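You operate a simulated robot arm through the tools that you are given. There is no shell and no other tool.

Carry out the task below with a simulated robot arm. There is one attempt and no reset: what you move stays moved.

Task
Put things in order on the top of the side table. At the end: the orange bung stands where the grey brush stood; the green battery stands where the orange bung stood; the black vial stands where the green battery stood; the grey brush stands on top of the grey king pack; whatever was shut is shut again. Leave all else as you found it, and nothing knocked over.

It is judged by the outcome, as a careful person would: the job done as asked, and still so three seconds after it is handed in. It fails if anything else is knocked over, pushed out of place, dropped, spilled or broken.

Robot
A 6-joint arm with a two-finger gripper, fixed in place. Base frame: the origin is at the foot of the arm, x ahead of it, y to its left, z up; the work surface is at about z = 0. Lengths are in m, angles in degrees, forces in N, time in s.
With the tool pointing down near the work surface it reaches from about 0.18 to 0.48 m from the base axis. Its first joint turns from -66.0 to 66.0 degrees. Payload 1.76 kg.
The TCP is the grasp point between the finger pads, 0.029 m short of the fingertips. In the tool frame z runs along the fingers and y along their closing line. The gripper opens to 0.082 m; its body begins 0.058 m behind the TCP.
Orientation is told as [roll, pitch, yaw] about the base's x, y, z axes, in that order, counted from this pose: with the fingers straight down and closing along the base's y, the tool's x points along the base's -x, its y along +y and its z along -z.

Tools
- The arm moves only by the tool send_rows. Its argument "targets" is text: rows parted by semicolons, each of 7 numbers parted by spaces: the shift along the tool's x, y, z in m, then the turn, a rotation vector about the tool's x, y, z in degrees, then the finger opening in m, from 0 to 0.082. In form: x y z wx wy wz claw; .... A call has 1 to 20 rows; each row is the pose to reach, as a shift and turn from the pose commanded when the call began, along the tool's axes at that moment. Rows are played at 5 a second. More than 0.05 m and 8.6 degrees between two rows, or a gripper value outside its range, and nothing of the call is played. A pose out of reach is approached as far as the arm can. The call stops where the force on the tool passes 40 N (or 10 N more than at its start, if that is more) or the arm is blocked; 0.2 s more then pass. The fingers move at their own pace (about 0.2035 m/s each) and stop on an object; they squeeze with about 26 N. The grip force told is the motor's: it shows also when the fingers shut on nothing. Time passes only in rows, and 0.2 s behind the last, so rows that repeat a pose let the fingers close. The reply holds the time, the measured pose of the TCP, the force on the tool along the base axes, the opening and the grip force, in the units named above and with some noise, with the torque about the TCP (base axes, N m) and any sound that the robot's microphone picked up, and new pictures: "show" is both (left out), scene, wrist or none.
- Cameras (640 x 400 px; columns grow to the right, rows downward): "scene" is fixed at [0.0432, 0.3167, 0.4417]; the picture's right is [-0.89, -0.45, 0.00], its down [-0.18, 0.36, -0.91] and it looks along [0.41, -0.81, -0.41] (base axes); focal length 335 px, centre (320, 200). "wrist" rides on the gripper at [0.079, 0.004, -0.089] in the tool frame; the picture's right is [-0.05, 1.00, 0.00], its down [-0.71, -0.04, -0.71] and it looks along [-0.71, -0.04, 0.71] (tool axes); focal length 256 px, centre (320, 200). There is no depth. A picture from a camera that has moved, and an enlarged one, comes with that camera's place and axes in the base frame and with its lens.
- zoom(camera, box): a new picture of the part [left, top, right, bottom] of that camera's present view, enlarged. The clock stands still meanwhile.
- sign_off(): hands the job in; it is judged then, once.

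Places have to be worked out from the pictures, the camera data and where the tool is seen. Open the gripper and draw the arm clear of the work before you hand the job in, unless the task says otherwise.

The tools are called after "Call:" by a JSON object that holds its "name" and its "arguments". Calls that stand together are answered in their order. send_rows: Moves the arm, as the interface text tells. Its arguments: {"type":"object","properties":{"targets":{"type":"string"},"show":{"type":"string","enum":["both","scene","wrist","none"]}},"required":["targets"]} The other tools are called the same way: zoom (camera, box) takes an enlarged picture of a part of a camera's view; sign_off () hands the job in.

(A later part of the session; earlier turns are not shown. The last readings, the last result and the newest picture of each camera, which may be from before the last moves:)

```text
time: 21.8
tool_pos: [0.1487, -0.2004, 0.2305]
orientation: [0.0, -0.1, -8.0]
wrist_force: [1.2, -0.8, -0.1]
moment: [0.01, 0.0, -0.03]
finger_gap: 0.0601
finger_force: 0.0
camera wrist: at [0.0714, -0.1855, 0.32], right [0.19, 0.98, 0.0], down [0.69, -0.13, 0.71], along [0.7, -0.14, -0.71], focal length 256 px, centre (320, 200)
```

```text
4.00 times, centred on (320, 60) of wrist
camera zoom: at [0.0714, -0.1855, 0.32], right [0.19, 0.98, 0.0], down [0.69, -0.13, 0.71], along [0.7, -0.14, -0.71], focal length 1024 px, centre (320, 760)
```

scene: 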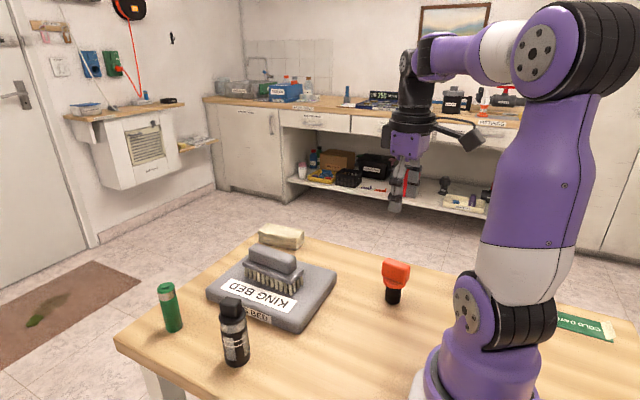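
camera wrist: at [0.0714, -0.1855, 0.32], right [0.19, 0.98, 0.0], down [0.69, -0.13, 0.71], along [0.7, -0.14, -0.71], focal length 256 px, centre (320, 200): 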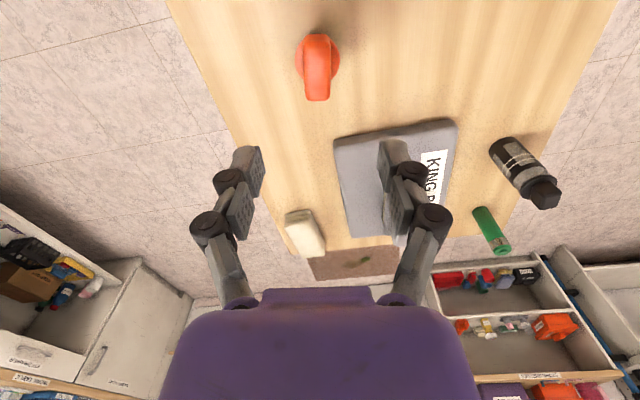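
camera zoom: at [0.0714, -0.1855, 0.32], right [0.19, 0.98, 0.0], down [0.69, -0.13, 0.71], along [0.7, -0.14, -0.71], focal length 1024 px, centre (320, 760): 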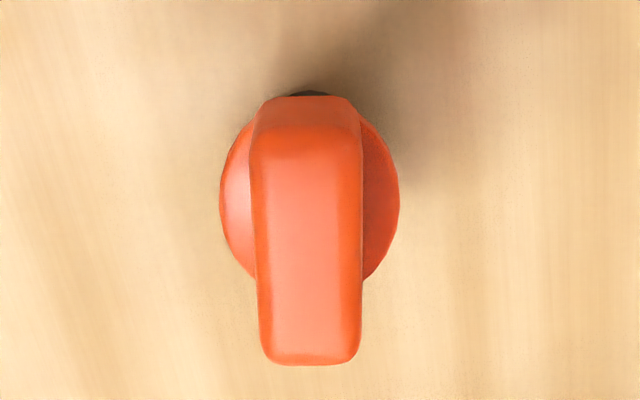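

Bung block centre ≈ (0.146, -0.2025), yaw ≈ -10°, ~21 mm thick, spanning z≈0.054 to 0.088 above a 43 mm flange. I'll descend to TCP z≈0.088 so the tips stay just above the flange.

Call:
{"name": "send_rows", "arguments": {"targets": "0.0024 -0.0025 0.03 0 0 1 0.055; 0.0024 -0.0025 0.07 0 0 2 0.055; 0.0024 -0.0025 0.10 0 0 2 0.055; 0.0024 -0.0025 0.125 0 0 2 0.055; 0.0024 -0.0025 0.137 0 0 2 0.055; 0.0024 -0.0025 0.1425 0 0 2 0.055"}}

Call:
{"name": "zoom", "arguments": {"camera": "scene", "box": [340, 210, 460, 310]}}

Call:
{"name": "zoom", "arguments": {"camera": "wrist", "box": [220, 20, 420, 220]}}

```text
time: 23.2
tool_pos: [0.1455, -0.2043, 0.0897]
orientation: [-0.1, -0.2, -10.1]
wrist_force: [0.5, -0.4, -0.6]
moment: [0.01, 0.0, 0.04]
finger_gap: 0.0551
finger_force: 0.1
camera wrist: at [0.0681, -0.186, 0.1783], right [0.23, 0.97, 0.0], down [0.69, -0.16, 0.71], along [0.69, -0.16, -0.71], focal length 256 px, centre (320, 200)
```

scene: 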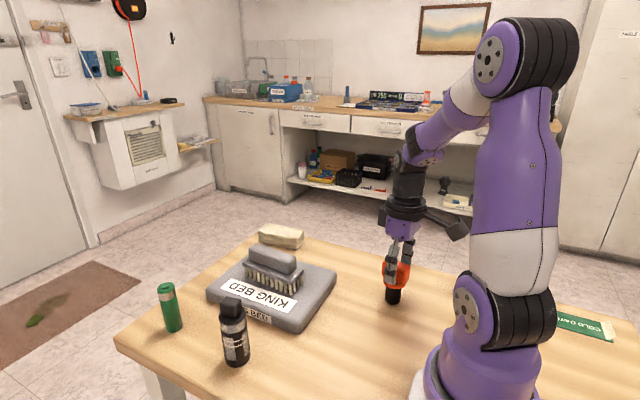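
wrist: 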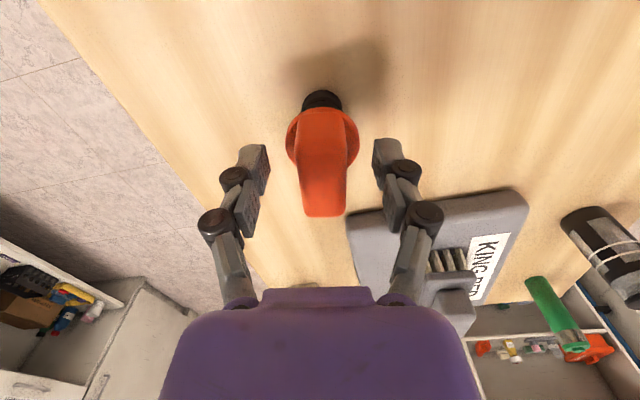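

```text
4.00 times, centred on (400, 260) of scene
camera zoom: at [0.0432, 0.3167, 0.4417], right [-0.89, -0.45, 0.0], down [-0.18, 0.36, -0.91], along [0.41, -0.81, -0.41], focal length 1340 px, centre (0, -40)
```

zoom: 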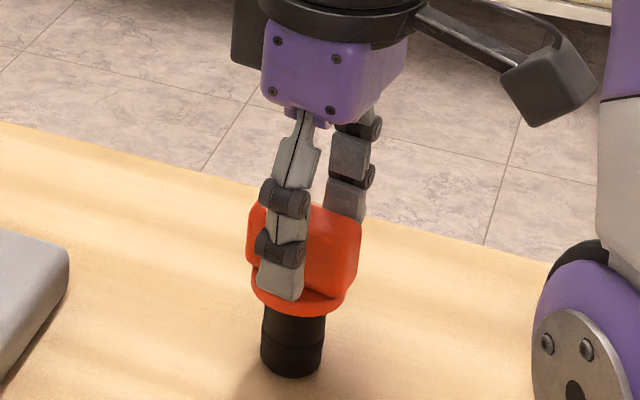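

```text
2.00 times, centred on (320, 120) of wrist
camera zoom: at [0.0681, -0.186, 0.1783], right [0.23, 0.97, 0.0], down [0.69, -0.16, 0.71], along [0.69, -0.16, -0.71], focal length 512 px, centre (320, 360)
```

zoom: 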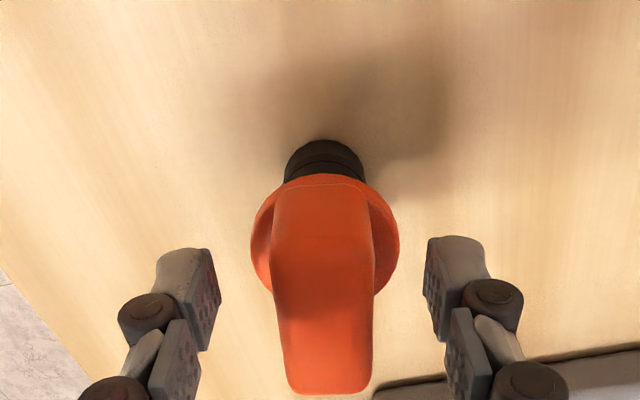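

The fingers straddle the block symmetrically with tips just above the flange. I'll go 2 mm lower and close.

Call:
{"name": "send_rows", "arguments": {"targets": "0.002 0 0.002 0 0 0 0.05; 0.002 0 0.002 0 0 0 0.035; 0.002 0 0.002 0 0 0 0.022; 0.002 0 0.002 0 0 0 0.0; 0.002 0 0.002 0 0 0 0.0; 0.002 0 0.002 0 0 0 0.0"}}

Call:
{"name": "zoom", "arguments": {"camera": "scene", "box": [340, 210, 460, 310]}}

Call:
{"name": "zoom", "arguments": {"camera": "wrist", "box": [220, 20, 420, 220]}}

```text
time: 24.6
tool_pos: [0.1422, -0.2031, 0.0859]
orientation: [-0.1, -0.1, -10.1]
wrist_force: [0.4, 0.0, -0.1]
moment: [-0.01, -0.03, 0.02]
finger_gap: 0.023
finger_force: 26.5
camera wrist: at [0.0667, -0.1855, 0.1762], right [0.23, 0.97, 0.0], down [0.69, -0.16, 0.71], along [0.69, -0.16, -0.71], focal length 256 px, centre (320, 200)
```

scene: 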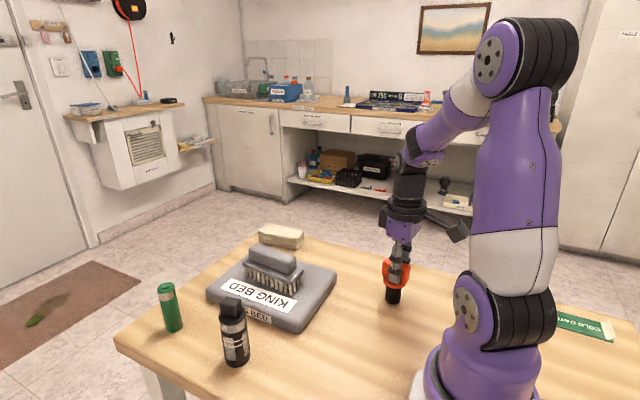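
wrist: 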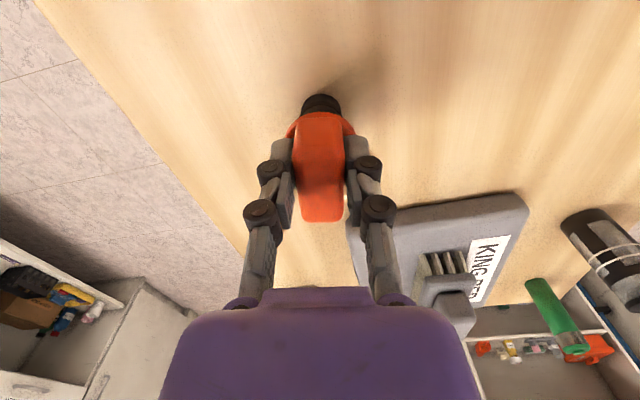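

```text
4.00 times, centred on (400, 260) of scene
camera zoom: at [0.0432, 0.3167, 0.4418], right [-0.89, -0.45, 0.0], down [-0.18, 0.36, -0.91], along [0.41, -0.81, -0.41], focal length 1340 px, centre (0, -40)
```

zoom: 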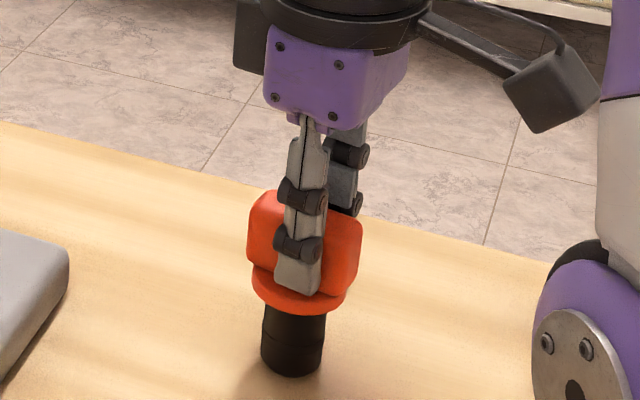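

```text
2.00 times, centred on (320, 120) of wrist
camera zoom: at [0.0667, -0.1855, 0.1762], right [0.23, 0.97, 0.0], down [0.69, -0.16, 0.71], along [0.69, -0.16, -0.71], focal length 512 px, centre (320, 360)
```

zoom: 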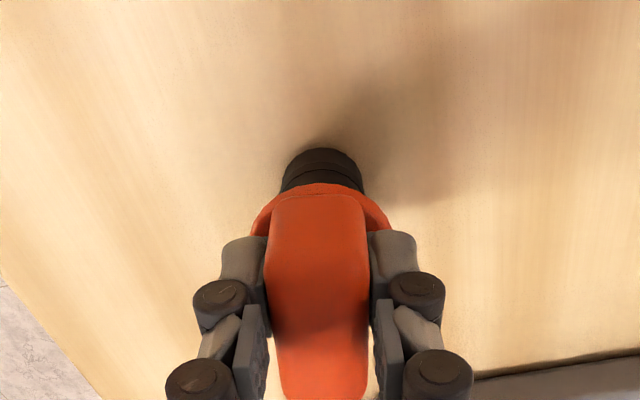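

Block gripped at 0.023 m with no side force. I'll lift 15 mm and check the bung hangs straight.

Call:
{"name": "send_rows", "arguments": {"targets": "0 0 -0.003 0 0 0 0; 0 0 -0.008 0 0 0 0; 0 0 -0.015 0 0 0 0; 0 0 -0.02 0 0 0 0; 0 0 -0.02 0 0 0 0"}}

Call:
{"name": "zoom", "arguments": {"camera": "scene", "box": [340, 210, 460, 310]}}

```text
time: 25.8
tool_pos: [0.1429, -0.2045, 0.1069]
orientation: [0.0, 0.0, -10.0]
wrist_force: [0.2, -0.1, 0.0]
moment: [0.0, -0.04, 0.0]
finger_gap: 0.023
finger_force: 26.6
camera wrist: at [0.0659, -0.1851, 0.1967], right [0.23, 0.97, 0.0], down [0.69, -0.16, 0.71], along [0.69, -0.16, -0.71], focal length 256 px, centre (320, 200)
```

scene: 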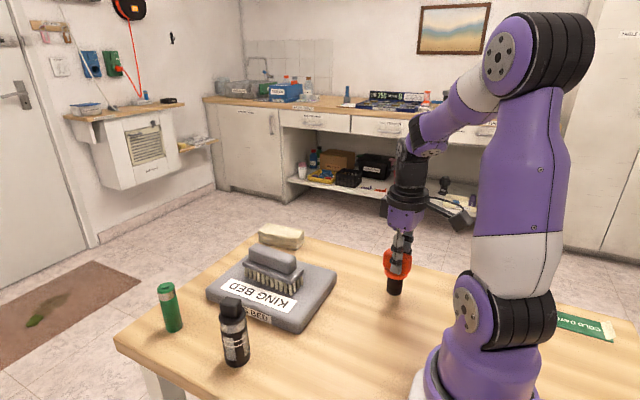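
wrist: 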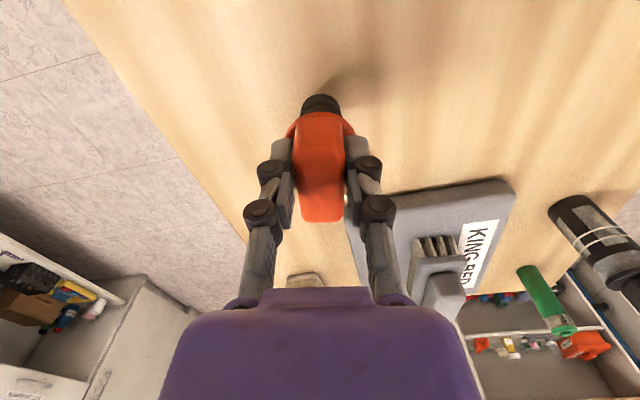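

```text
4.00 times, centred on (400, 260) of scene
camera zoom: at [0.0432, 0.3167, 0.4418], right [-0.89, -0.45, 0.0], down [-0.18, 0.36, -0.91], along [0.41, -0.81, -0.41], focal length 1340 px, centre (0, -40)
```

zoom: 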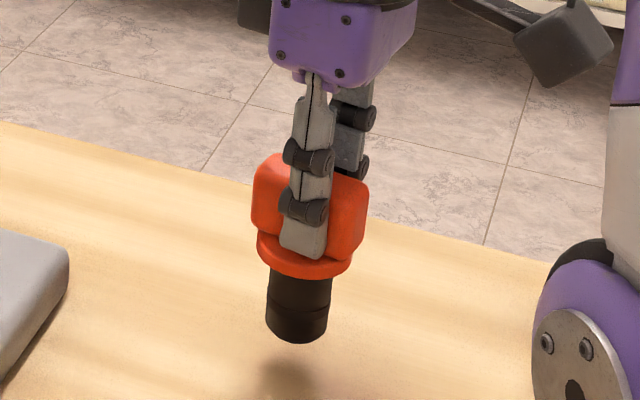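

The bung hangs straight. I'll raise it and carry it to the brush's former spot (0.2965, -0.2785), holding it above the table first.

Call:
{"name": "send_rows", "arguments": {"targets": "0 0 -0.03 0 0 0 0; 0 0 -0.06 0 0 0 0; 0 0 -0.08 0 0 0 0; -0.0273 -0.0079 -0.08 0 0 0 0; -0.0545 -0.0157 -0.08 0 0 0 0; -0.0818 -0.0236 -0.08 0 0 0 0; -0.1091 -0.0315 -0.08 0 0 0 0; -0.1363 -0.0393 -0.08 0 0 0 0; -0.1636 -0.0472 -0.08 0 0 0 0; -0.1636 -0.0472 -0.05 0 0 0 0; -0.1636 -0.0472 -0.02 0 0 0 0; -0.1636 -0.0472 0.005 0 0 0 0; -0.1636 -0.0472 0.005 0 0 0 0"}}

Call:
{"name": "zoom", "arguments": {"camera": "scene", "box": [260, 190, 420, 290]}}

```text
time: 28.6
tool_pos: [0.2966, -0.2782, 0.1024]
orientation: [0.0, -0.2, -10.0]
wrist_force: [0.8, -0.2, 0.3]
moment: [-0.01, -0.01, -0.02]
finger_gap: 0.0228
finger_force: 25.9
camera wrist: at [0.2188, -0.2601, 0.191], right [0.23, 0.97, 0.0], down [0.69, -0.16, 0.71], along [0.69, -0.16, -0.71], focal length 256 px, centre (320, 200)
```

scene: 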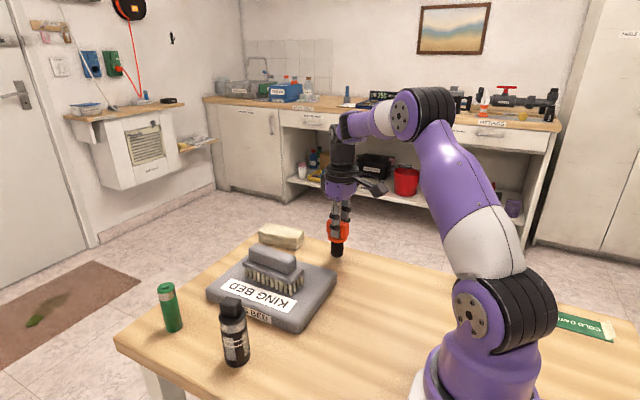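
wrist: 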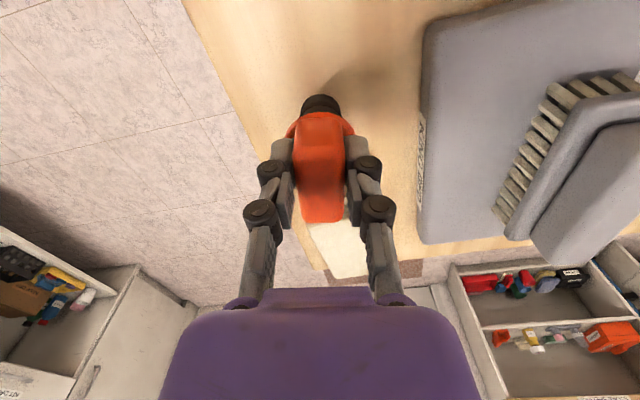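

```text
4.00 times, centred on (340, 240) of scene
camera zoom: at [0.0432, 0.3167, 0.4418], right [-0.89, -0.45, 0.0], down [-0.18, 0.36, -0.91], along [0.41, -0.81, -0.41], focal length 1340 px, centre (240, 40)
```

zoom: 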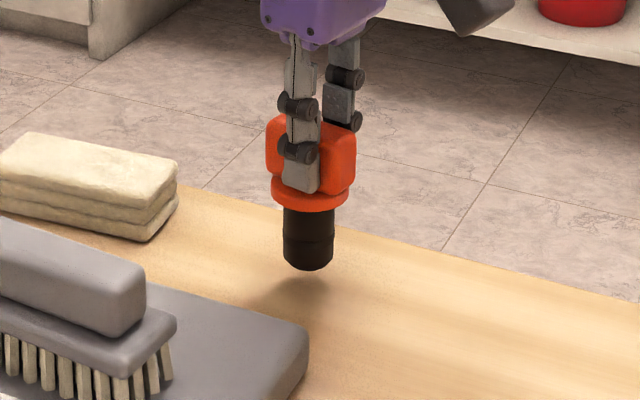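

Bung is over the target at (0.2966, -0.278), bottom about 15 mm above the table. I'll lower it to about 2 mm, then step to contact.

Call:
{"name": "send_rows", "arguments": {"targets": "0 0 0.005 0 0 0 0; 0 0 0.009 0 0 0 0; 0 0 0.012 0 0 0 0; 0 0 0.0135 0 0 0 0; 0 0 0.0145 0 0 0 0; 0 0 0.0145 0 0 0 0", "show": "none"}}

Call:
{"name": "zoom", "arguments": {"camera": "scene", "box": [280, 200, 400, 280]}}

```text
time: 30.0
tool_pos: [0.2964, -0.2779, 0.0884]
orientation: [-0.1, -0.2, -10.0]
wrist_force: [0.6, -0.7, 0.4]
moment: [0.02, -0.02, 0.0]
finger_gap: 0.0229
finger_force: 25.9
```

```text
5.00 times, centred on (340, 240) of scene
camera zoom: at [0.0432, 0.3167, 0.4418], right [-0.89, -0.45, 0.0], down [-0.18, 0.36, -0.91], along [0.41, -0.81, -0.41], focal length 1675 px, centre (220, 0)
```

zoom: 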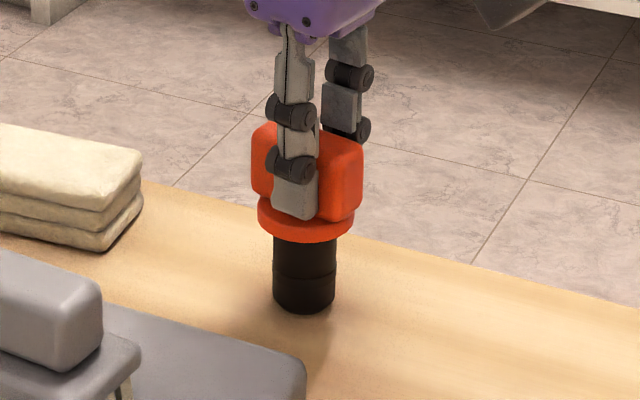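

Almost at the table with no force yet. I'll step down 0.5–1 mm at a time.

Call:
{"name": "send_rows", "arguments": {"targets": "0 0 0.0007 0 0 0 0; 0 0 0.0014 0 0 0 0; 0 0 0.0014 0 0 0 0", "show": "none"}}

```text
time: 30.8
tool_pos: [0.2959, -0.2789, 0.0864]
orientation: [-0.1, -0.2, -10.0]
wrist_force: [-4.2, 2.3, 13.5]
moment: [0.23, 0.22, 0.0]
finger_gap: 0.0229
finger_force: 26.4
```

Contact (13.5 N). I'll relieve slightly and open the fingers slowly.

Call:
{"name": "send_rows", "arguments": {"targets": "0 0 -0.0005 0 0 0 0; 0 0 -0.0005 0 0 0 0; 0 0 -0.0005 0 0 0 0.028; 0 0 -0.0005 0 0 0 0.036; 0 0 -0.0005 0 0 0 0.05; 0 0 -0.0005 0 0 0 0.05"}}

Call:
{"name": "zoom", "arguments": {"camera": "scene", "box": [280, 200, 400, 280]}}

```text
time: 32.2
tool_pos: [0.2951, -0.2784, 0.0866]
orientation: [-0.2, 0.0, -10.0]
wrist_force: [0.2, 0.3, 0.3]
moment: [0.02, -0.02, 0.04]
finger_gap: 0.05
finger_force: 0.0
camera wrist: at [0.2188, -0.2602, 0.1757], right [0.23, 0.97, 0.0], down [0.69, -0.16, 0.71], along [0.69, -0.16, -0.71], focal length 256 px, centre (320, 200)
```

scene: 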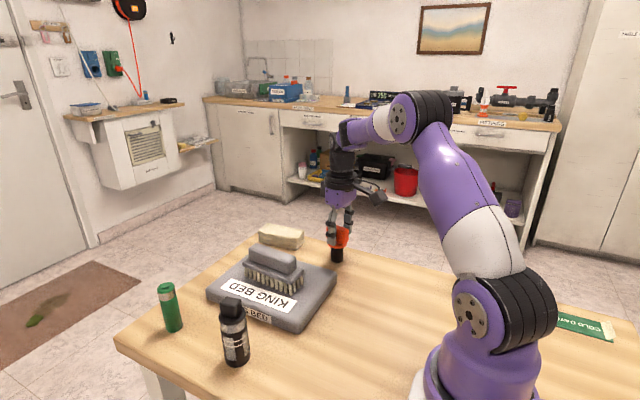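
wrist: 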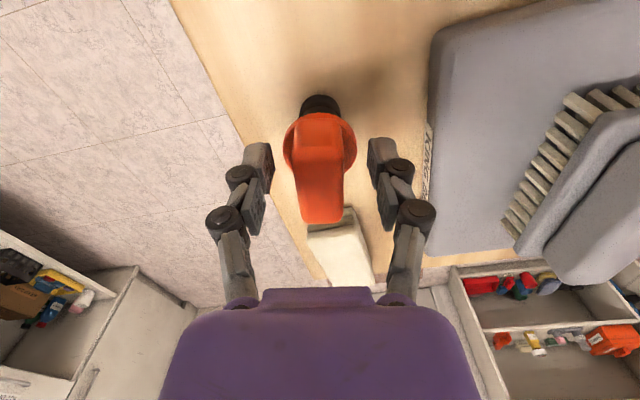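

```text
5.00 times, centred on (340, 240) of scene
camera zoom: at [0.0432, 0.3167, 0.4417], right [-0.89, -0.45, 0.0], down [-0.18, 0.36, -0.91], along [0.41, -0.81, -0.41], focal length 1675 px, centre (220, 0)
```

zoom: 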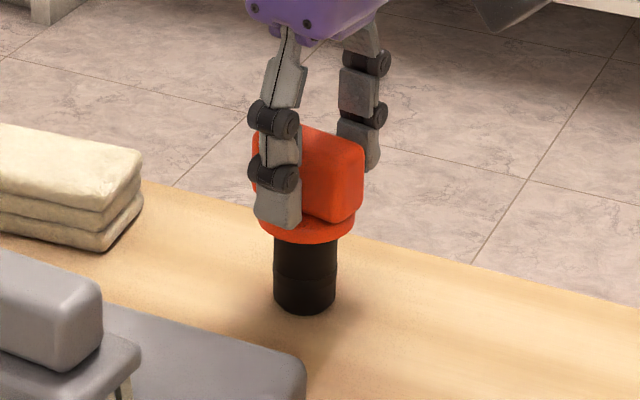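

The bung stands on its own at the brush's old place. I'll rise and travel to a viewing spot behind the battery at about (0.40, 0.038), restoring yaw to 0.

Call:
{"name": "send_rows", "arguments": {"targets": "0 0 -0.02 0 0 0 0.05; 0 0 -0.06 0 0 0 0.05; 0 0 -0.10 0 0 0 0.05; 0 0 -0.14 0 0 0 0.05; -0.006 0.041 -0.14 0 0 -1.5 0.06; -0.012 0.082 -0.14 0 0 -3 0.06; -0.018 0.1235 -0.14 0 0 -4.5 0.06; -0.024 0.165 -0.14 0 0 -6 0.06; -0.030 0.206 -0.14 0 0 -7.5 0.06; -0.036 0.247 -0.14 0 0 -9 0.06; -0.042 0.288 -0.14 0 0 -10 0.06; -0.0475 0.3293 -0.14 0 0 -10 0.06; -0.0475 0.3293 -0.14 0 0 -10 0.06"}}

Call:
{"name": "zoom", "arguments": {"camera": "scene", "box": [200, 205, 400, 330]}}

```text
time: 35.0
tool_pos: [0.4003, 0.0375, 0.2269]
orientation: [0.0, -0.1, -0.1]
wrist_force: [0.0, -0.1, 0.4]
moment: [-0.03, -0.01, 0.02]
finger_gap: 0.0601
finger_force: 0.2
camera wrist: at [0.3218, 0.0424, 0.3156], right [0.05, 1.0, 0.0], down [0.7, -0.04, 0.71], along [0.71, -0.04, -0.71], focal length 256 px, centre (320, 200)
```

scene: 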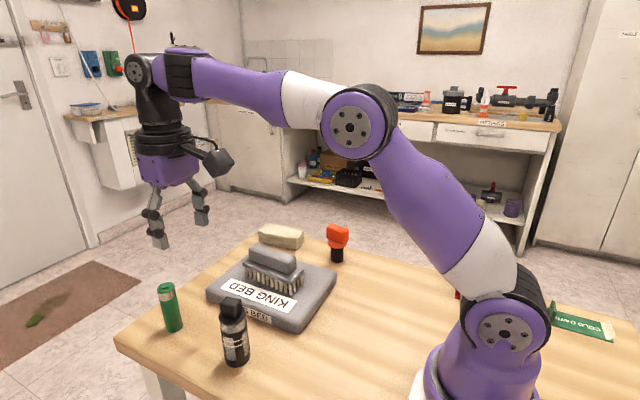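
wrist: 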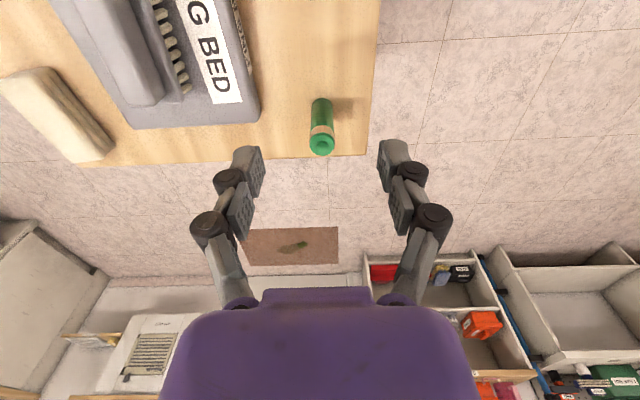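

```text
3.20 times, centred on (300, 268) of scene
camera zoom: at [0.0432, 0.3168, 0.4417], right [-0.89, -0.45, 0.0], down [-0.18, 0.36, -0.91], along [0.41, -0.81, -0.41], focal length 1072 px, centre (384, -16)
```

zoom: 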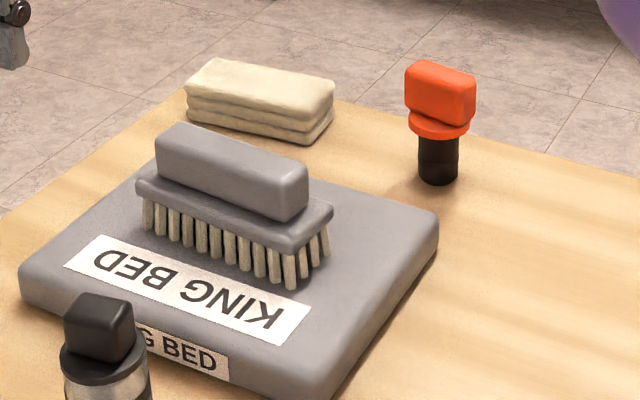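

The bung and brush are standing well. Next I'll zoom the wrist view on the battery to pin its position.

Call:
{"name": "zoom", "arguments": {"camera": "wrist", "box": [270, 80, 398, 160]}}

Call:
{"name": "zoom", "arguments": {"camera": "scene", "box": [140, 270, 204, 340]}}

```text
5.00 times, centred on (334, 120) of wrist
camera zoom: at [0.3218, 0.0424, 0.3156], right [0.05, 1.0, 0.0], down [0.7, -0.04, 0.71], along [0.71, -0.04, -0.71], focal length 1280 px, centre (250, 600)
```

zoom: 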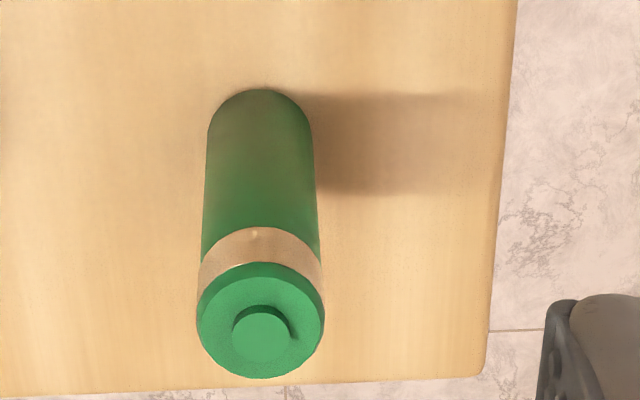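

```text
5.71 times, centred on (172, 305) of scene
camera zoom: at [0.0432, 0.3168, 0.4417], right [-0.89, -0.45, 0.0], down [-0.18, 0.36, -0.91], along [0.41, -0.81, -0.41], focal length 1914 px, centre (1166, -400)
```

zoom: 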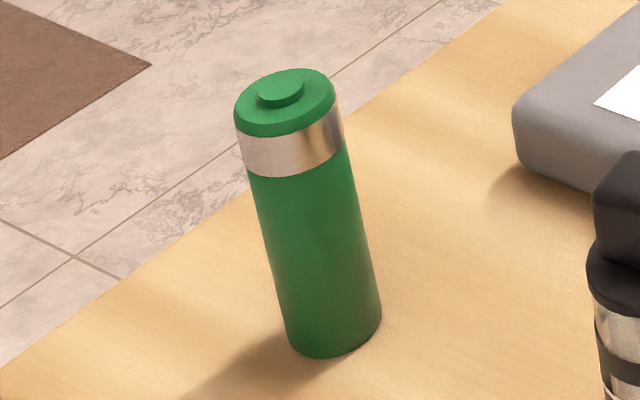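

Battery located at (0.4695, 0.037), about 27 mm diameter and 85 mm tall. I'll move over it at z≈0.16 and check the arm can reach there with the tool upright.

Call:
{"name": "send_rows", "arguments": {"targets": "0 0 0.03 0 0 0 0.055; 0 0 0.06 0 0 0 0.055; -0.025 0 0.06 0 0 0 0.055; -0.05 0 0.06 0 0 0 0.055; -0.0692 -0.0005 0.06 0 0 0 0.055; -0.0692 -0.0005 0.06 0 0 0 0.055"}}

Call:
{"name": "zoom", "arguments": {"camera": "wrist", "box": [240, 0, 400, 100]}}

```text
time: 36.4
tool_pos: [0.4553, 0.0373, 0.1652]
orientation: [-0.1, -0.1, 0.0]
wrist_force: [0.0, 1.2, -1.0]
moment: [0.0, -0.01, 0.01]
finger_gap: 0.0548
finger_force: 0.1
out of reach, approached as far as the arm can: row 5, 6
camera wrist: at [0.3764, 0.0421, 0.2549], right [0.05, 1.0, 0.0], down [0.71, -0.04, 0.71], along [0.71, -0.04, -0.71], focal length 256 px, centre (320, 200)
```

scene: 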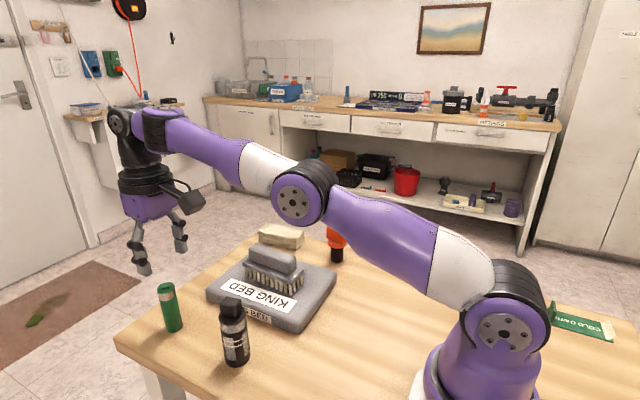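
wrist: 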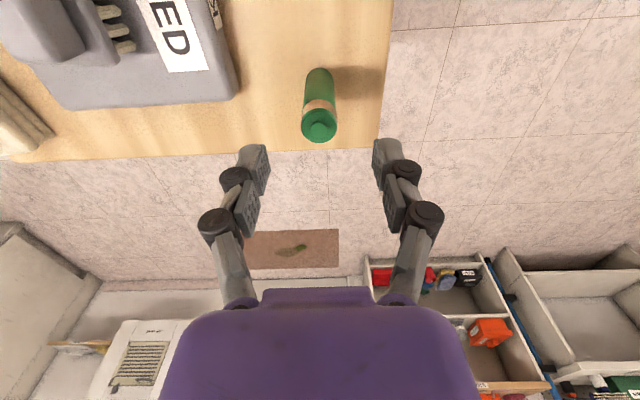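

```text
4.00 times, centred on (320, 50) of wrist
camera zoom: at [0.3764, 0.0421, 0.2549], right [0.05, 1.0, 0.0], down [0.71, -0.04, 0.71], along [0.71, -0.04, -0.71], focal length 1024 px, centre (320, 800)
```

zoom: 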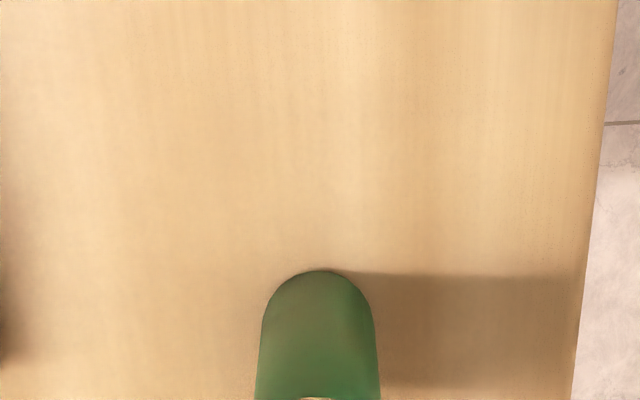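

At z≈0.165 the reach stops at x≈0.455, so I can't come straight down from that high. I'll lower with the fingers straddling the battery's y-sides (the reach grows lower down) and slide forward at about z≈0.11, well clear of the vial with the camera arm.

Call:
{"name": "send_rows", "arguments": {"targets": "0.02 0 0 0 0 0 0.055; 0.02 0 0.025 0 0 0 0.055; 0.02 0 0.05 0 0 0 0.055"}}

Call:
{"name": "zoom", "arguments": {"camera": "scene", "box": [100, 190, 300, 370]}}

```text
time: 37.2
tool_pos: [0.4338, 0.0382, 0.1141]
orientation: [0.0, -0.2, -0.1]
wrist_force: [-0.2, -0.2, 1.0]
moment: [0.0, 0.03, -0.01]
finger_gap: 0.0546
finger_force: 0.1
camera wrist: at [0.355, 0.0421, 0.2036], right [0.05, 1.0, 0.0], down [0.7, -0.04, 0.71], along [0.71, -0.04, -0.7], focal length 256 px, centre (320, 200)
```

scene: 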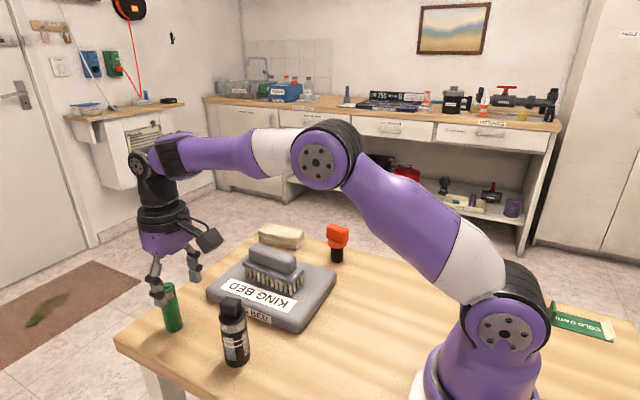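
wrist: 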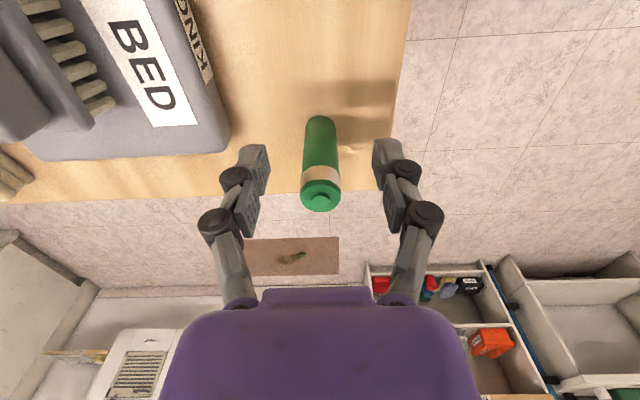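

```text
2.22 times, centred on (200, 280) of scene
camera zoom: at [0.0432, 0.3167, 0.4417], right [-0.89, -0.45, 0.0], down [-0.18, 0.36, -0.91], along [0.41, -0.81, -0.41], focal length 744 px, centre (587, 22)
```

zoom: 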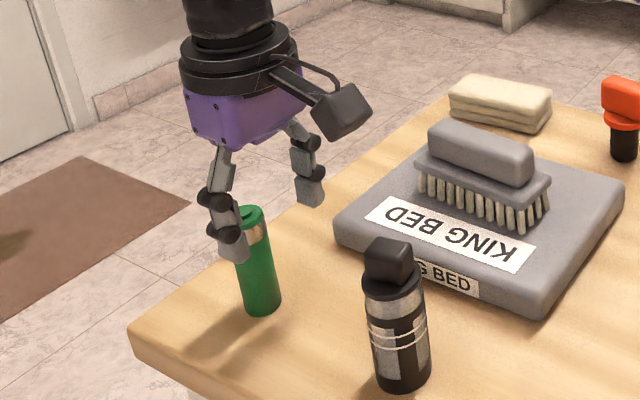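

Good, tool is at (0.434, 0.038, 0.114). I'll slide forward while lowering, keeping the battery midway between the fingers and the camera arm above the vial's height.

Call:
{"name": "send_rows", "arguments": {"targets": "-0.012 -0.0005 0.008 0 0 0 0.055; -0.022 -0.0005 0.018 0 0 0 0.055; -0.030 -0.0005 0.030 0 0 0 0.055; -0.035 -0.0005 0.042 0 0 0 0.055; -0.035 -0.0005 0.052 0 0 0 0.055; -0.035 -0.0005 0.052 0 0 0 0.055"}}

Call:
{"name": "zoom", "arguments": {"camera": "scene", "box": [110, 220, 290, 370]}}

Call:
{"name": "zoom", "arguments": {"camera": "wrist", "box": [220, 70, 420, 240]}}

```text
time: 38.6
tool_pos: [0.4694, 0.0368, 0.0634]
orientation: [-0.1, -0.1, 0.0]
wrist_force: [-0.2, 0.5, -0.5]
moment: [0.0, 0.0, 0.01]
finger_gap: 0.055
finger_force: 0.1
camera wrist: at [0.3909, 0.0414, 0.1515], right [0.05, 1.0, 0.0], down [0.7, -0.04, 0.71], along [0.71, -0.04, -0.71], focal length 256 px, centre (320, 200)
```

scene: 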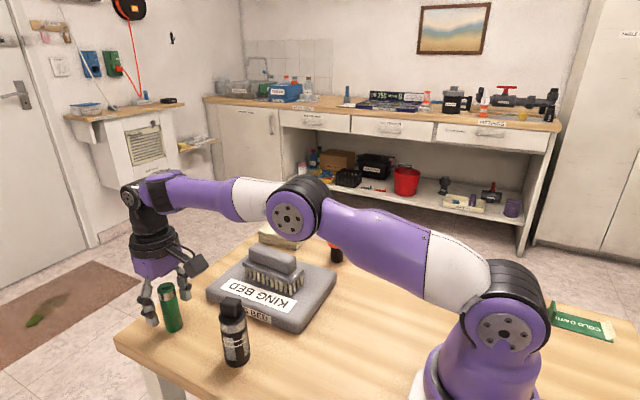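
wrist: 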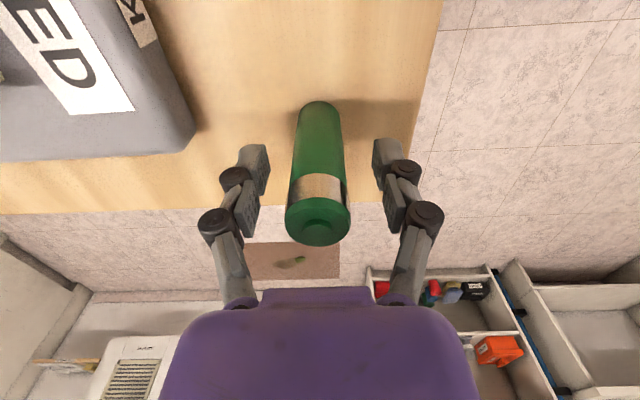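

```text
2.67 times, centred on (200, 295) of scene
camera zoom: at [0.0432, 0.3167, 0.4417], right [-0.89, -0.45, 0.0], down [-0.18, 0.36, -0.91], along [0.41, -0.81, -0.41], focal length 893 px, centre (640, -53)
```

zoom: 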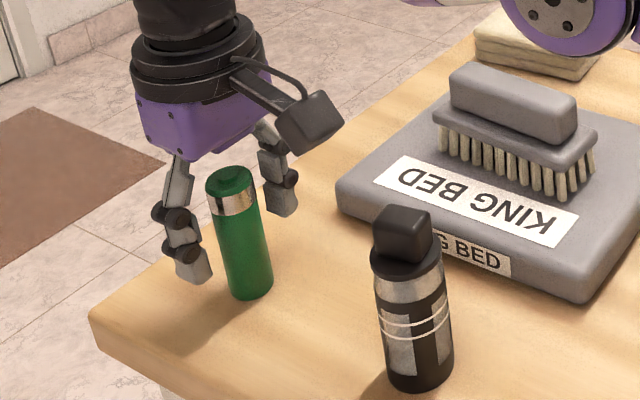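

```text
2.35 times, centred on (320, 155) of wrist
camera zoom: at [0.3909, 0.0414, 0.1515], right [0.05, 1.0, 0.0], down [0.7, -0.04, 0.71], along [0.71, -0.04, -0.71], focal length 602 px, centre (320, 306)
```

zoom: 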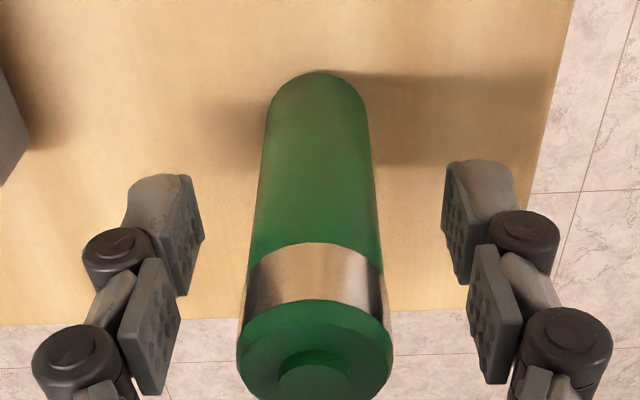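

The battery is centred between the pads. I'll lower 7 mm more and close on it.

Call:
{"name": "send_rows", "arguments": {"targets": "0 0 0.004 0 0 0 0.055; 0 0 0.007 0 0 0 0.055; 0 0 0.007 0 0 0 0.042; 0 0 0.007 0 0 0 0.032; 0 0 0.007 0 0 0 0.02; 0 0 0.007 0 0 0 0.0; 0 0 0.007 0 0 0 0.0"}}

Call:
{"name": "zoom", "arguments": {"camera": "scene", "box": [110, 220, 290, 370]}}

Call:
{"name": "zoom", "arguments": {"camera": "wrist", "box": [220, 70, 420, 240]}}

```text
time: 40.2
tool_pos: [0.4707, 0.0355, 0.0557]
orientation: [0.0, -0.1, 0.0]
wrist_force: [-0.2, -1.2, 2.4]
moment: [-0.02, 0.01, 0.02]
finger_gap: 0.0258
finger_force: 25.9
camera wrist: at [0.3911, 0.0416, 0.1449], right [0.05, 1.0, 0.0], down [0.7, -0.04, 0.71], along [0.71, -0.04, -0.71], focal length 256 px, centre (320, 200)
```

scene: 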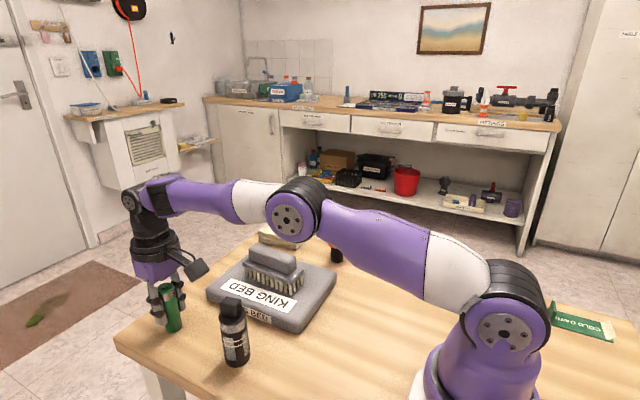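
wrist: 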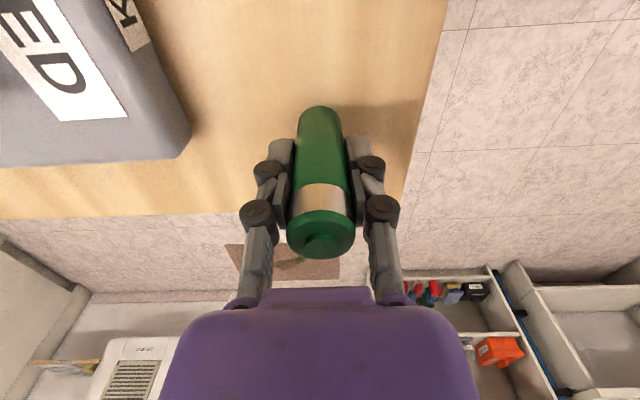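

```text
2.67 times, centred on (200, 295) of scene
camera zoom: at [0.0432, 0.3167, 0.4418], right [-0.89, -0.45, 0.0], down [-0.18, 0.36, -0.91], along [0.41, -0.81, -0.41], focal length 893 px, centre (640, -53)
```

zoom: 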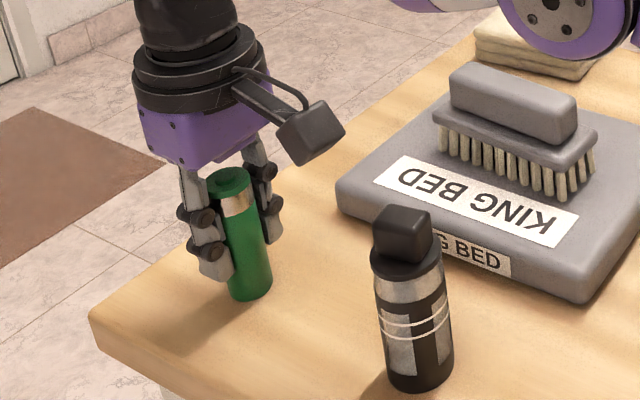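

```text
2.35 times, centred on (320, 155) of wrist
camera zoom: at [0.3911, 0.0416, 0.1449], right [0.05, 1.0, 0.0], down [0.7, -0.04, 0.71], along [0.71, -0.04, -0.71], focal length 602 px, centre (320, 306)
```

zoom: 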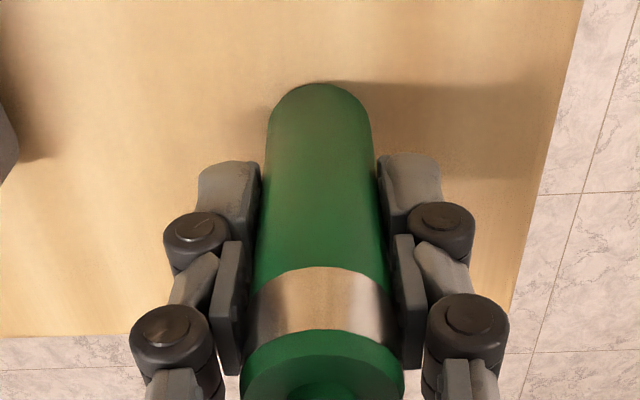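

Battery gripped (gap 0.0258). I'll lift it, then draw back diagonally and up to carrying height, staying clear of the vial.

Call:
{"name": "send_rows", "arguments": {"targets": "0 0 -0.005 0 0 0 0; 0 0 -0.015 0 0 0 0; 0 0 -0.03 0 0 0 0; 0.012 -0.008 -0.045 0 0 0 0; 0.03 -0.02 -0.065 0 0 0 0; 0.05 -0.037 -0.085 0 0 0 0; 0.05 -0.037 -0.115 0 0 0 0; 0.05 -0.037 -0.145 0 0 0 0; 0.05 -0.037 -0.165 0 0 0 0; 0.05 -0.037 -0.165 0 0 0 0"}}

Call:
{"name": "zoom", "arguments": {"camera": "scene", "box": [110, 170, 310, 370]}}

```text
time: 42.4
tool_pos: [0.4186, -0.0004, 0.2215]
orientation: [-0.1, -0.1, 0.1]
wrist_force: [0.4, -0.2, -0.3]
moment: [-0.01, 0.02, -0.03]
finger_gap: 0.0258
finger_force: 26.4
camera wrist: at [0.3396, 0.0053, 0.3109], right [0.05, 1.0, 0.0], down [0.7, -0.04, 0.71], along [0.71, -0.04, -0.71], focal length 256 px, centre (320, 200)
```

scene: 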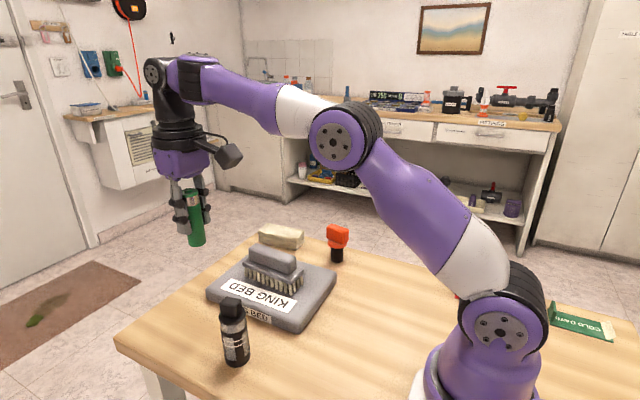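
wrist: 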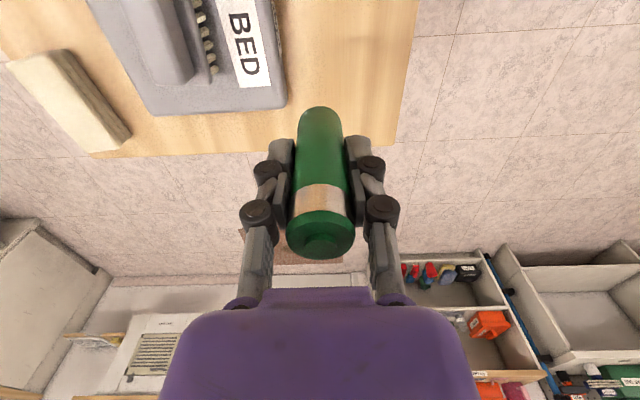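

```text
2.00 times, centred on (210, 270) of scene
camera zoom: at [0.0432, 0.3167, 0.4417], right [-0.89, -0.45, 0.0], down [-0.18, 0.36, -0.91], along [0.41, -0.81, -0.41], focal length 670 px, centre (540, 60)
```

zoom: 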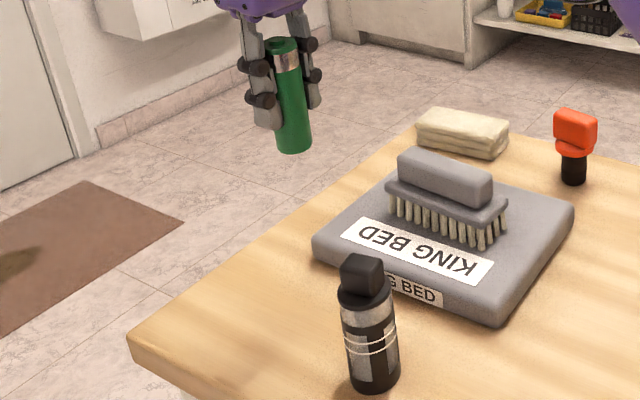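

The battery hangs upright. I'll carry it at z≈0.22 across to the bung's former place (0.146, -0.2025).

Call:
{"name": "send_rows", "arguments": {"targets": "0.0304 -0.0225 0 0 0 0 0; 0.0608 -0.045 0 0 0 0 0; 0.0912 -0.0675 0 0 0 0 0; 0.1216 -0.09 0 0 0 0 0; 0.1519 -0.1125 0 0 0 0 0; 0.1823 -0.135 0 0 0 0 0; 0.2127 -0.1575 0 0 0 0 0; 0.2431 -0.18 0 0 0 0 0; 0.2735 -0.2025 0 0 0 0 0; 0.2735 -0.2025 0 0 0 0 0"}}

Call:
{"name": "zoom", "arguments": {"camera": "scene", "box": [300, 130, 500, 320]}}

```text
time: 44.6
tool_pos: [0.1613, -0.2081, 0.2634]
orientation: [0.0, -0.2, 0.0]
wrist_force: [0.5, -0.6, -0.7]
moment: [0.01, 0.03, 0.01]
finger_gap: 0.0258
finger_force: 25.7
out of reach, approached as far as the arm can: row 3, 4, 5, 6, 7, 8, 9, 10
camera wrist: at [0.082, -0.2047, 0.3531], right [0.05, 1.0, 0.0], down [0.7, -0.04, 0.71], along [0.71, -0.04, -0.71], focal length 256 px, centre (320, 200)
```

scene: 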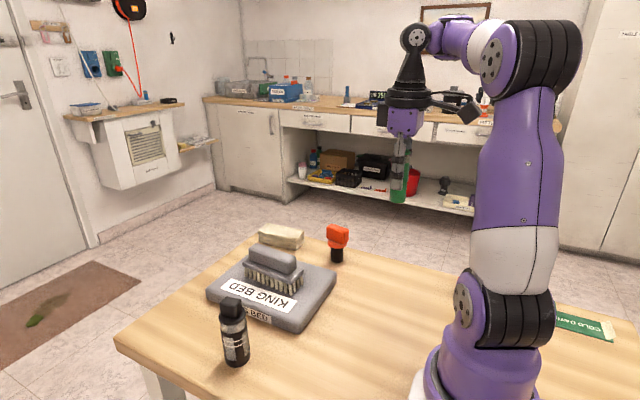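
wrist: 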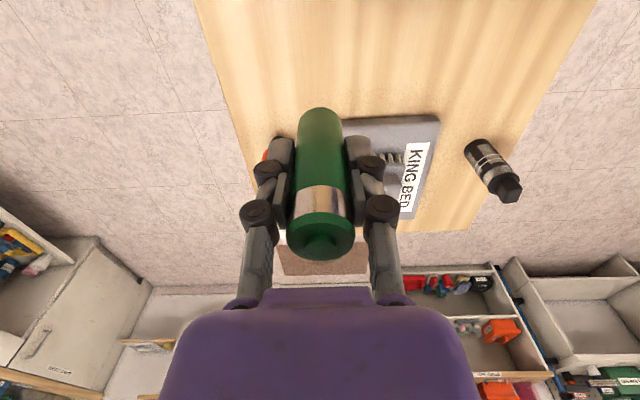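

```text
2.11 times, centred on (400, 225) of scene
camera zoom: at [0.0432, 0.3167, 0.4418], right [-0.89, -0.45, 0.0], down [-0.18, 0.36, -0.91], along [0.41, -0.81, -0.41], focal length 705 px, centre (152, 147)
```

zoom: 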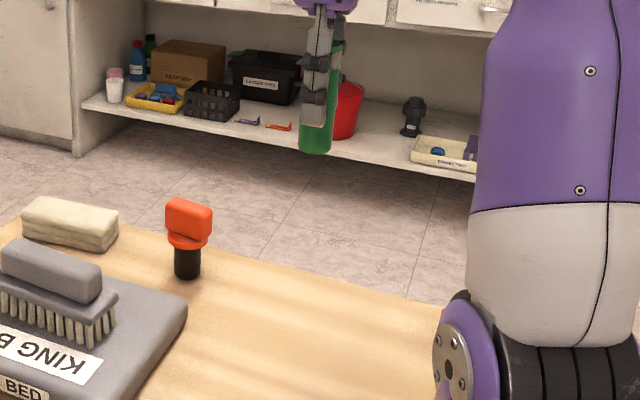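

The solver reported out-of-reach rows and ended at (0.161, -0.208, 0.263), still high and safe with the battery held. Earlier I reached this spot with yaw ≈ -8°, so I'll turn to that yaw while easing toward the target.

Call:
{"name": "send_rows", "arguments": {"targets": "0 0 0 0 0 4 0; 0 0 0 0 0 8 0; 0.005 0.002 0.01 0 0 8 0; 0.010 0.004 0.02 0 0 8 0; 0.0153 0.0056 0.03 0 0 8 0; 0.0153 0.0056 0.03 0 0 8 0"}}

```text
time: 46.0
tool_pos: [0.1588, -0.2062, 0.2642]
orientation: [0.0, -0.1, -8.1]
wrist_force: [-0.4, -0.1, -0.6]
moment: [-0.01, 0.0, 0.02]
finger_gap: 0.0257
finger_force: 26.3
out of reach, approached as far as the arm can: row 3, 4, 5
camera wrist: at [0.082, -0.1902, 0.3538], right [0.19, 0.98, 0.0], down [0.69, -0.14, 0.71], along [0.69, -0.14, -0.71], focal length 256 px, centre (320, 200)
```

scene: 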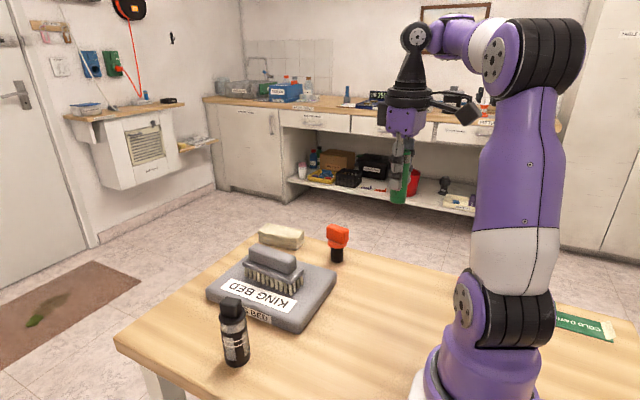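
wrist: 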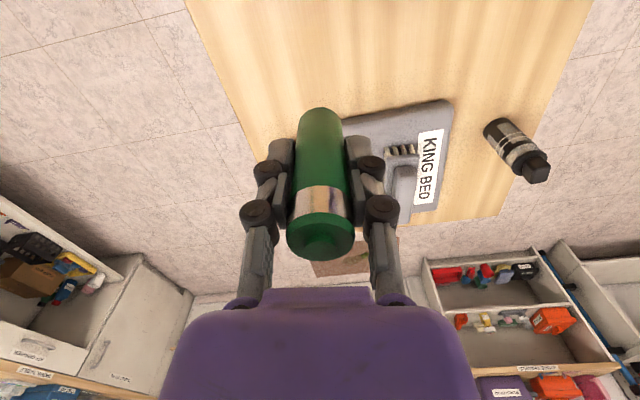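

Still refused. I'll probe with small safe moves at this height to see which directions are actually blocked.

Call:
{"name": "send_rows", "arguments": {"targets": "0 0 0.008 0 0 0 0; 0 0 -0.008 0 0 0 0; 0.008 0 0 0 0 0 0; -0.008 0 0 0 0 0 0; 0 0.008 0 0 0 0 0; 0 -0.008 0 0 0 0 0; 0 0 0 0 0 6 0; 0 0 0 0 0 -6 0; 0 0 0 0 4 0 0; 0 0 0 0 -4 0 0; 0 0 0 0 0 0 0", "show": "none"}}

```text
refused: row 8 steps farther than a row can; nothing moved
```

Call:
{"name": "send_rows", "arguments": {"targets": "0 0 0.008 0 0 0 0; 0 0 -0.008 0 0 0 0; 0.008 0 0 0 0 0 0; -0.008 0 0 0 0 0 0; 0 0.008 0 0 0 0 0; 0 -0.008 0 0 0 0 0; 0 0 0 0 0 4 0; 0 0 0 0 0 -4 0; 0 0 0 0 4 0 0; 0 0 0 0 -4 0 0; 0 0 0 0 0 0 0", "show": "none"}}

```text
time: 48.4
tool_pos: [0.1611, -0.2083, 0.2642]
orientation: [0.0, 0.0, -8.0]
wrist_force: [-0.5, 0.4, -1.5]
moment: [0.0, -0.03, 0.02]
finger_gap: 0.0259
finger_force: 26.3
out of reach, approached as far as the arm can: row 1, 2, 3, 4, 5, 6, 7, 8, 9, 10, 11
```

Everything is flagged, even a zero move, so the arm seems stuck in some joint posture. I'll look at the arm itself in the scene view.

Call:
{"name": "zoom", "arguments": {"camera": "scene", "box": [340, 0, 640, 190]}}

Call:
{"name": "zoom", "arguments": {"camera": "scene", "box": [380, 200, 640, 400]}}

```text
2.11 times, centred on (490, 95) of scene
camera zoom: at [0.0432, 0.3167, 0.4418], right [-0.89, -0.45, 0.0], down [-0.18, 0.36, -0.91], along [0.41, -0.81, -0.41], focal length 705 px, centre (-38, 421)
```

zoom: 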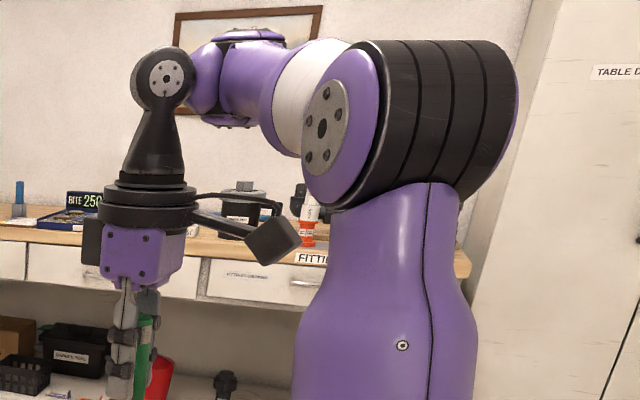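

```text
2.00 times, centred on (510, 300) of scene
camera zoom: at [0.0432, 0.3167, 0.4418], right [-0.89, -0.45, 0.0], down [-0.18, 0.36, -0.91], along [0.41, -0.81, -0.41], focal length 670 px, centre (-60, 0)
```

zoom: 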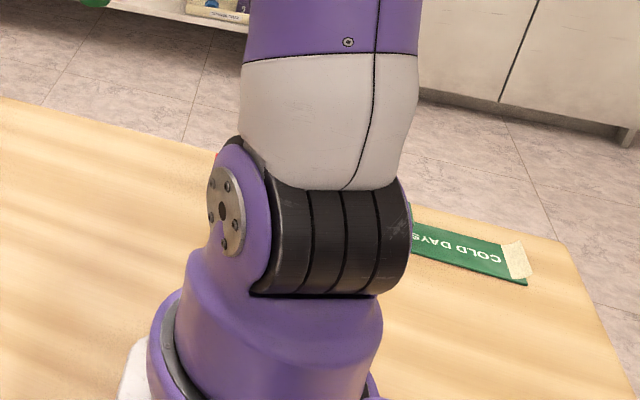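

The posture suggests a solver problem rather than a true limit. I'll try retreating gently outward and up (away from the base) to a comfortable region and see whether the arm follows.

Call:
{"name": "send_rows", "arguments": {"targets": "-0.01 -0.01 0 0 0 0 0; -0.02 -0.02 0 0 0 0 0; -0.03 -0.03 0 0 0 0 0; -0.03 -0.03 0 0 0 0 0"}}

```text
time: 49.4
tool_pos: [0.1856, -0.2402, 0.2637]
orientation: [-0.2, -0.2, -7.9]
wrist_force: [0.3, 0.3, -1.1]
moment: [-0.01, -0.02, 0.01]
finger_gap: 0.0258
finger_force: 26.4
camera wrist: at [0.1077, -0.2244, 0.3527], right [0.19, 0.98, 0.0], down [0.69, -0.13, 0.71], along [0.7, -0.14, -0.71], focal length 256 px, centre (320, 200)
```

scene: 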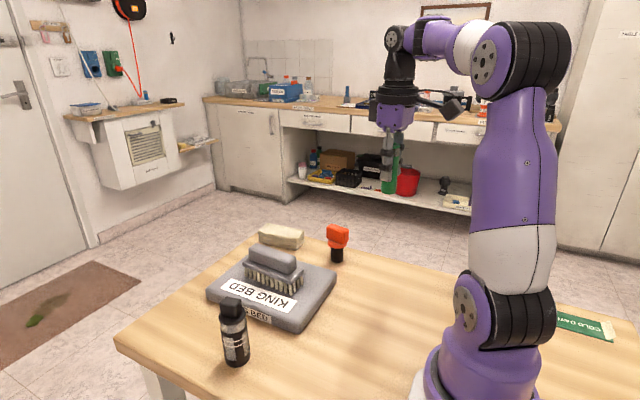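
wrist: 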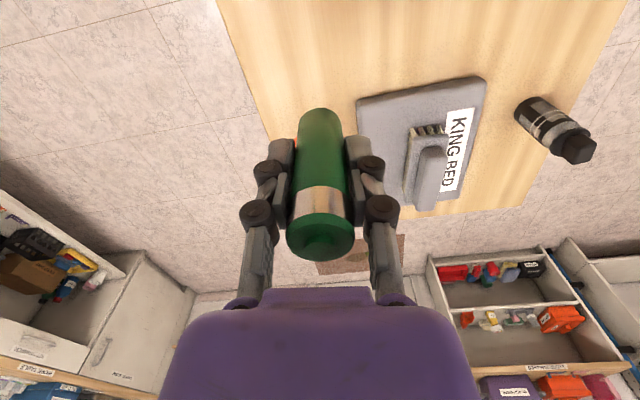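

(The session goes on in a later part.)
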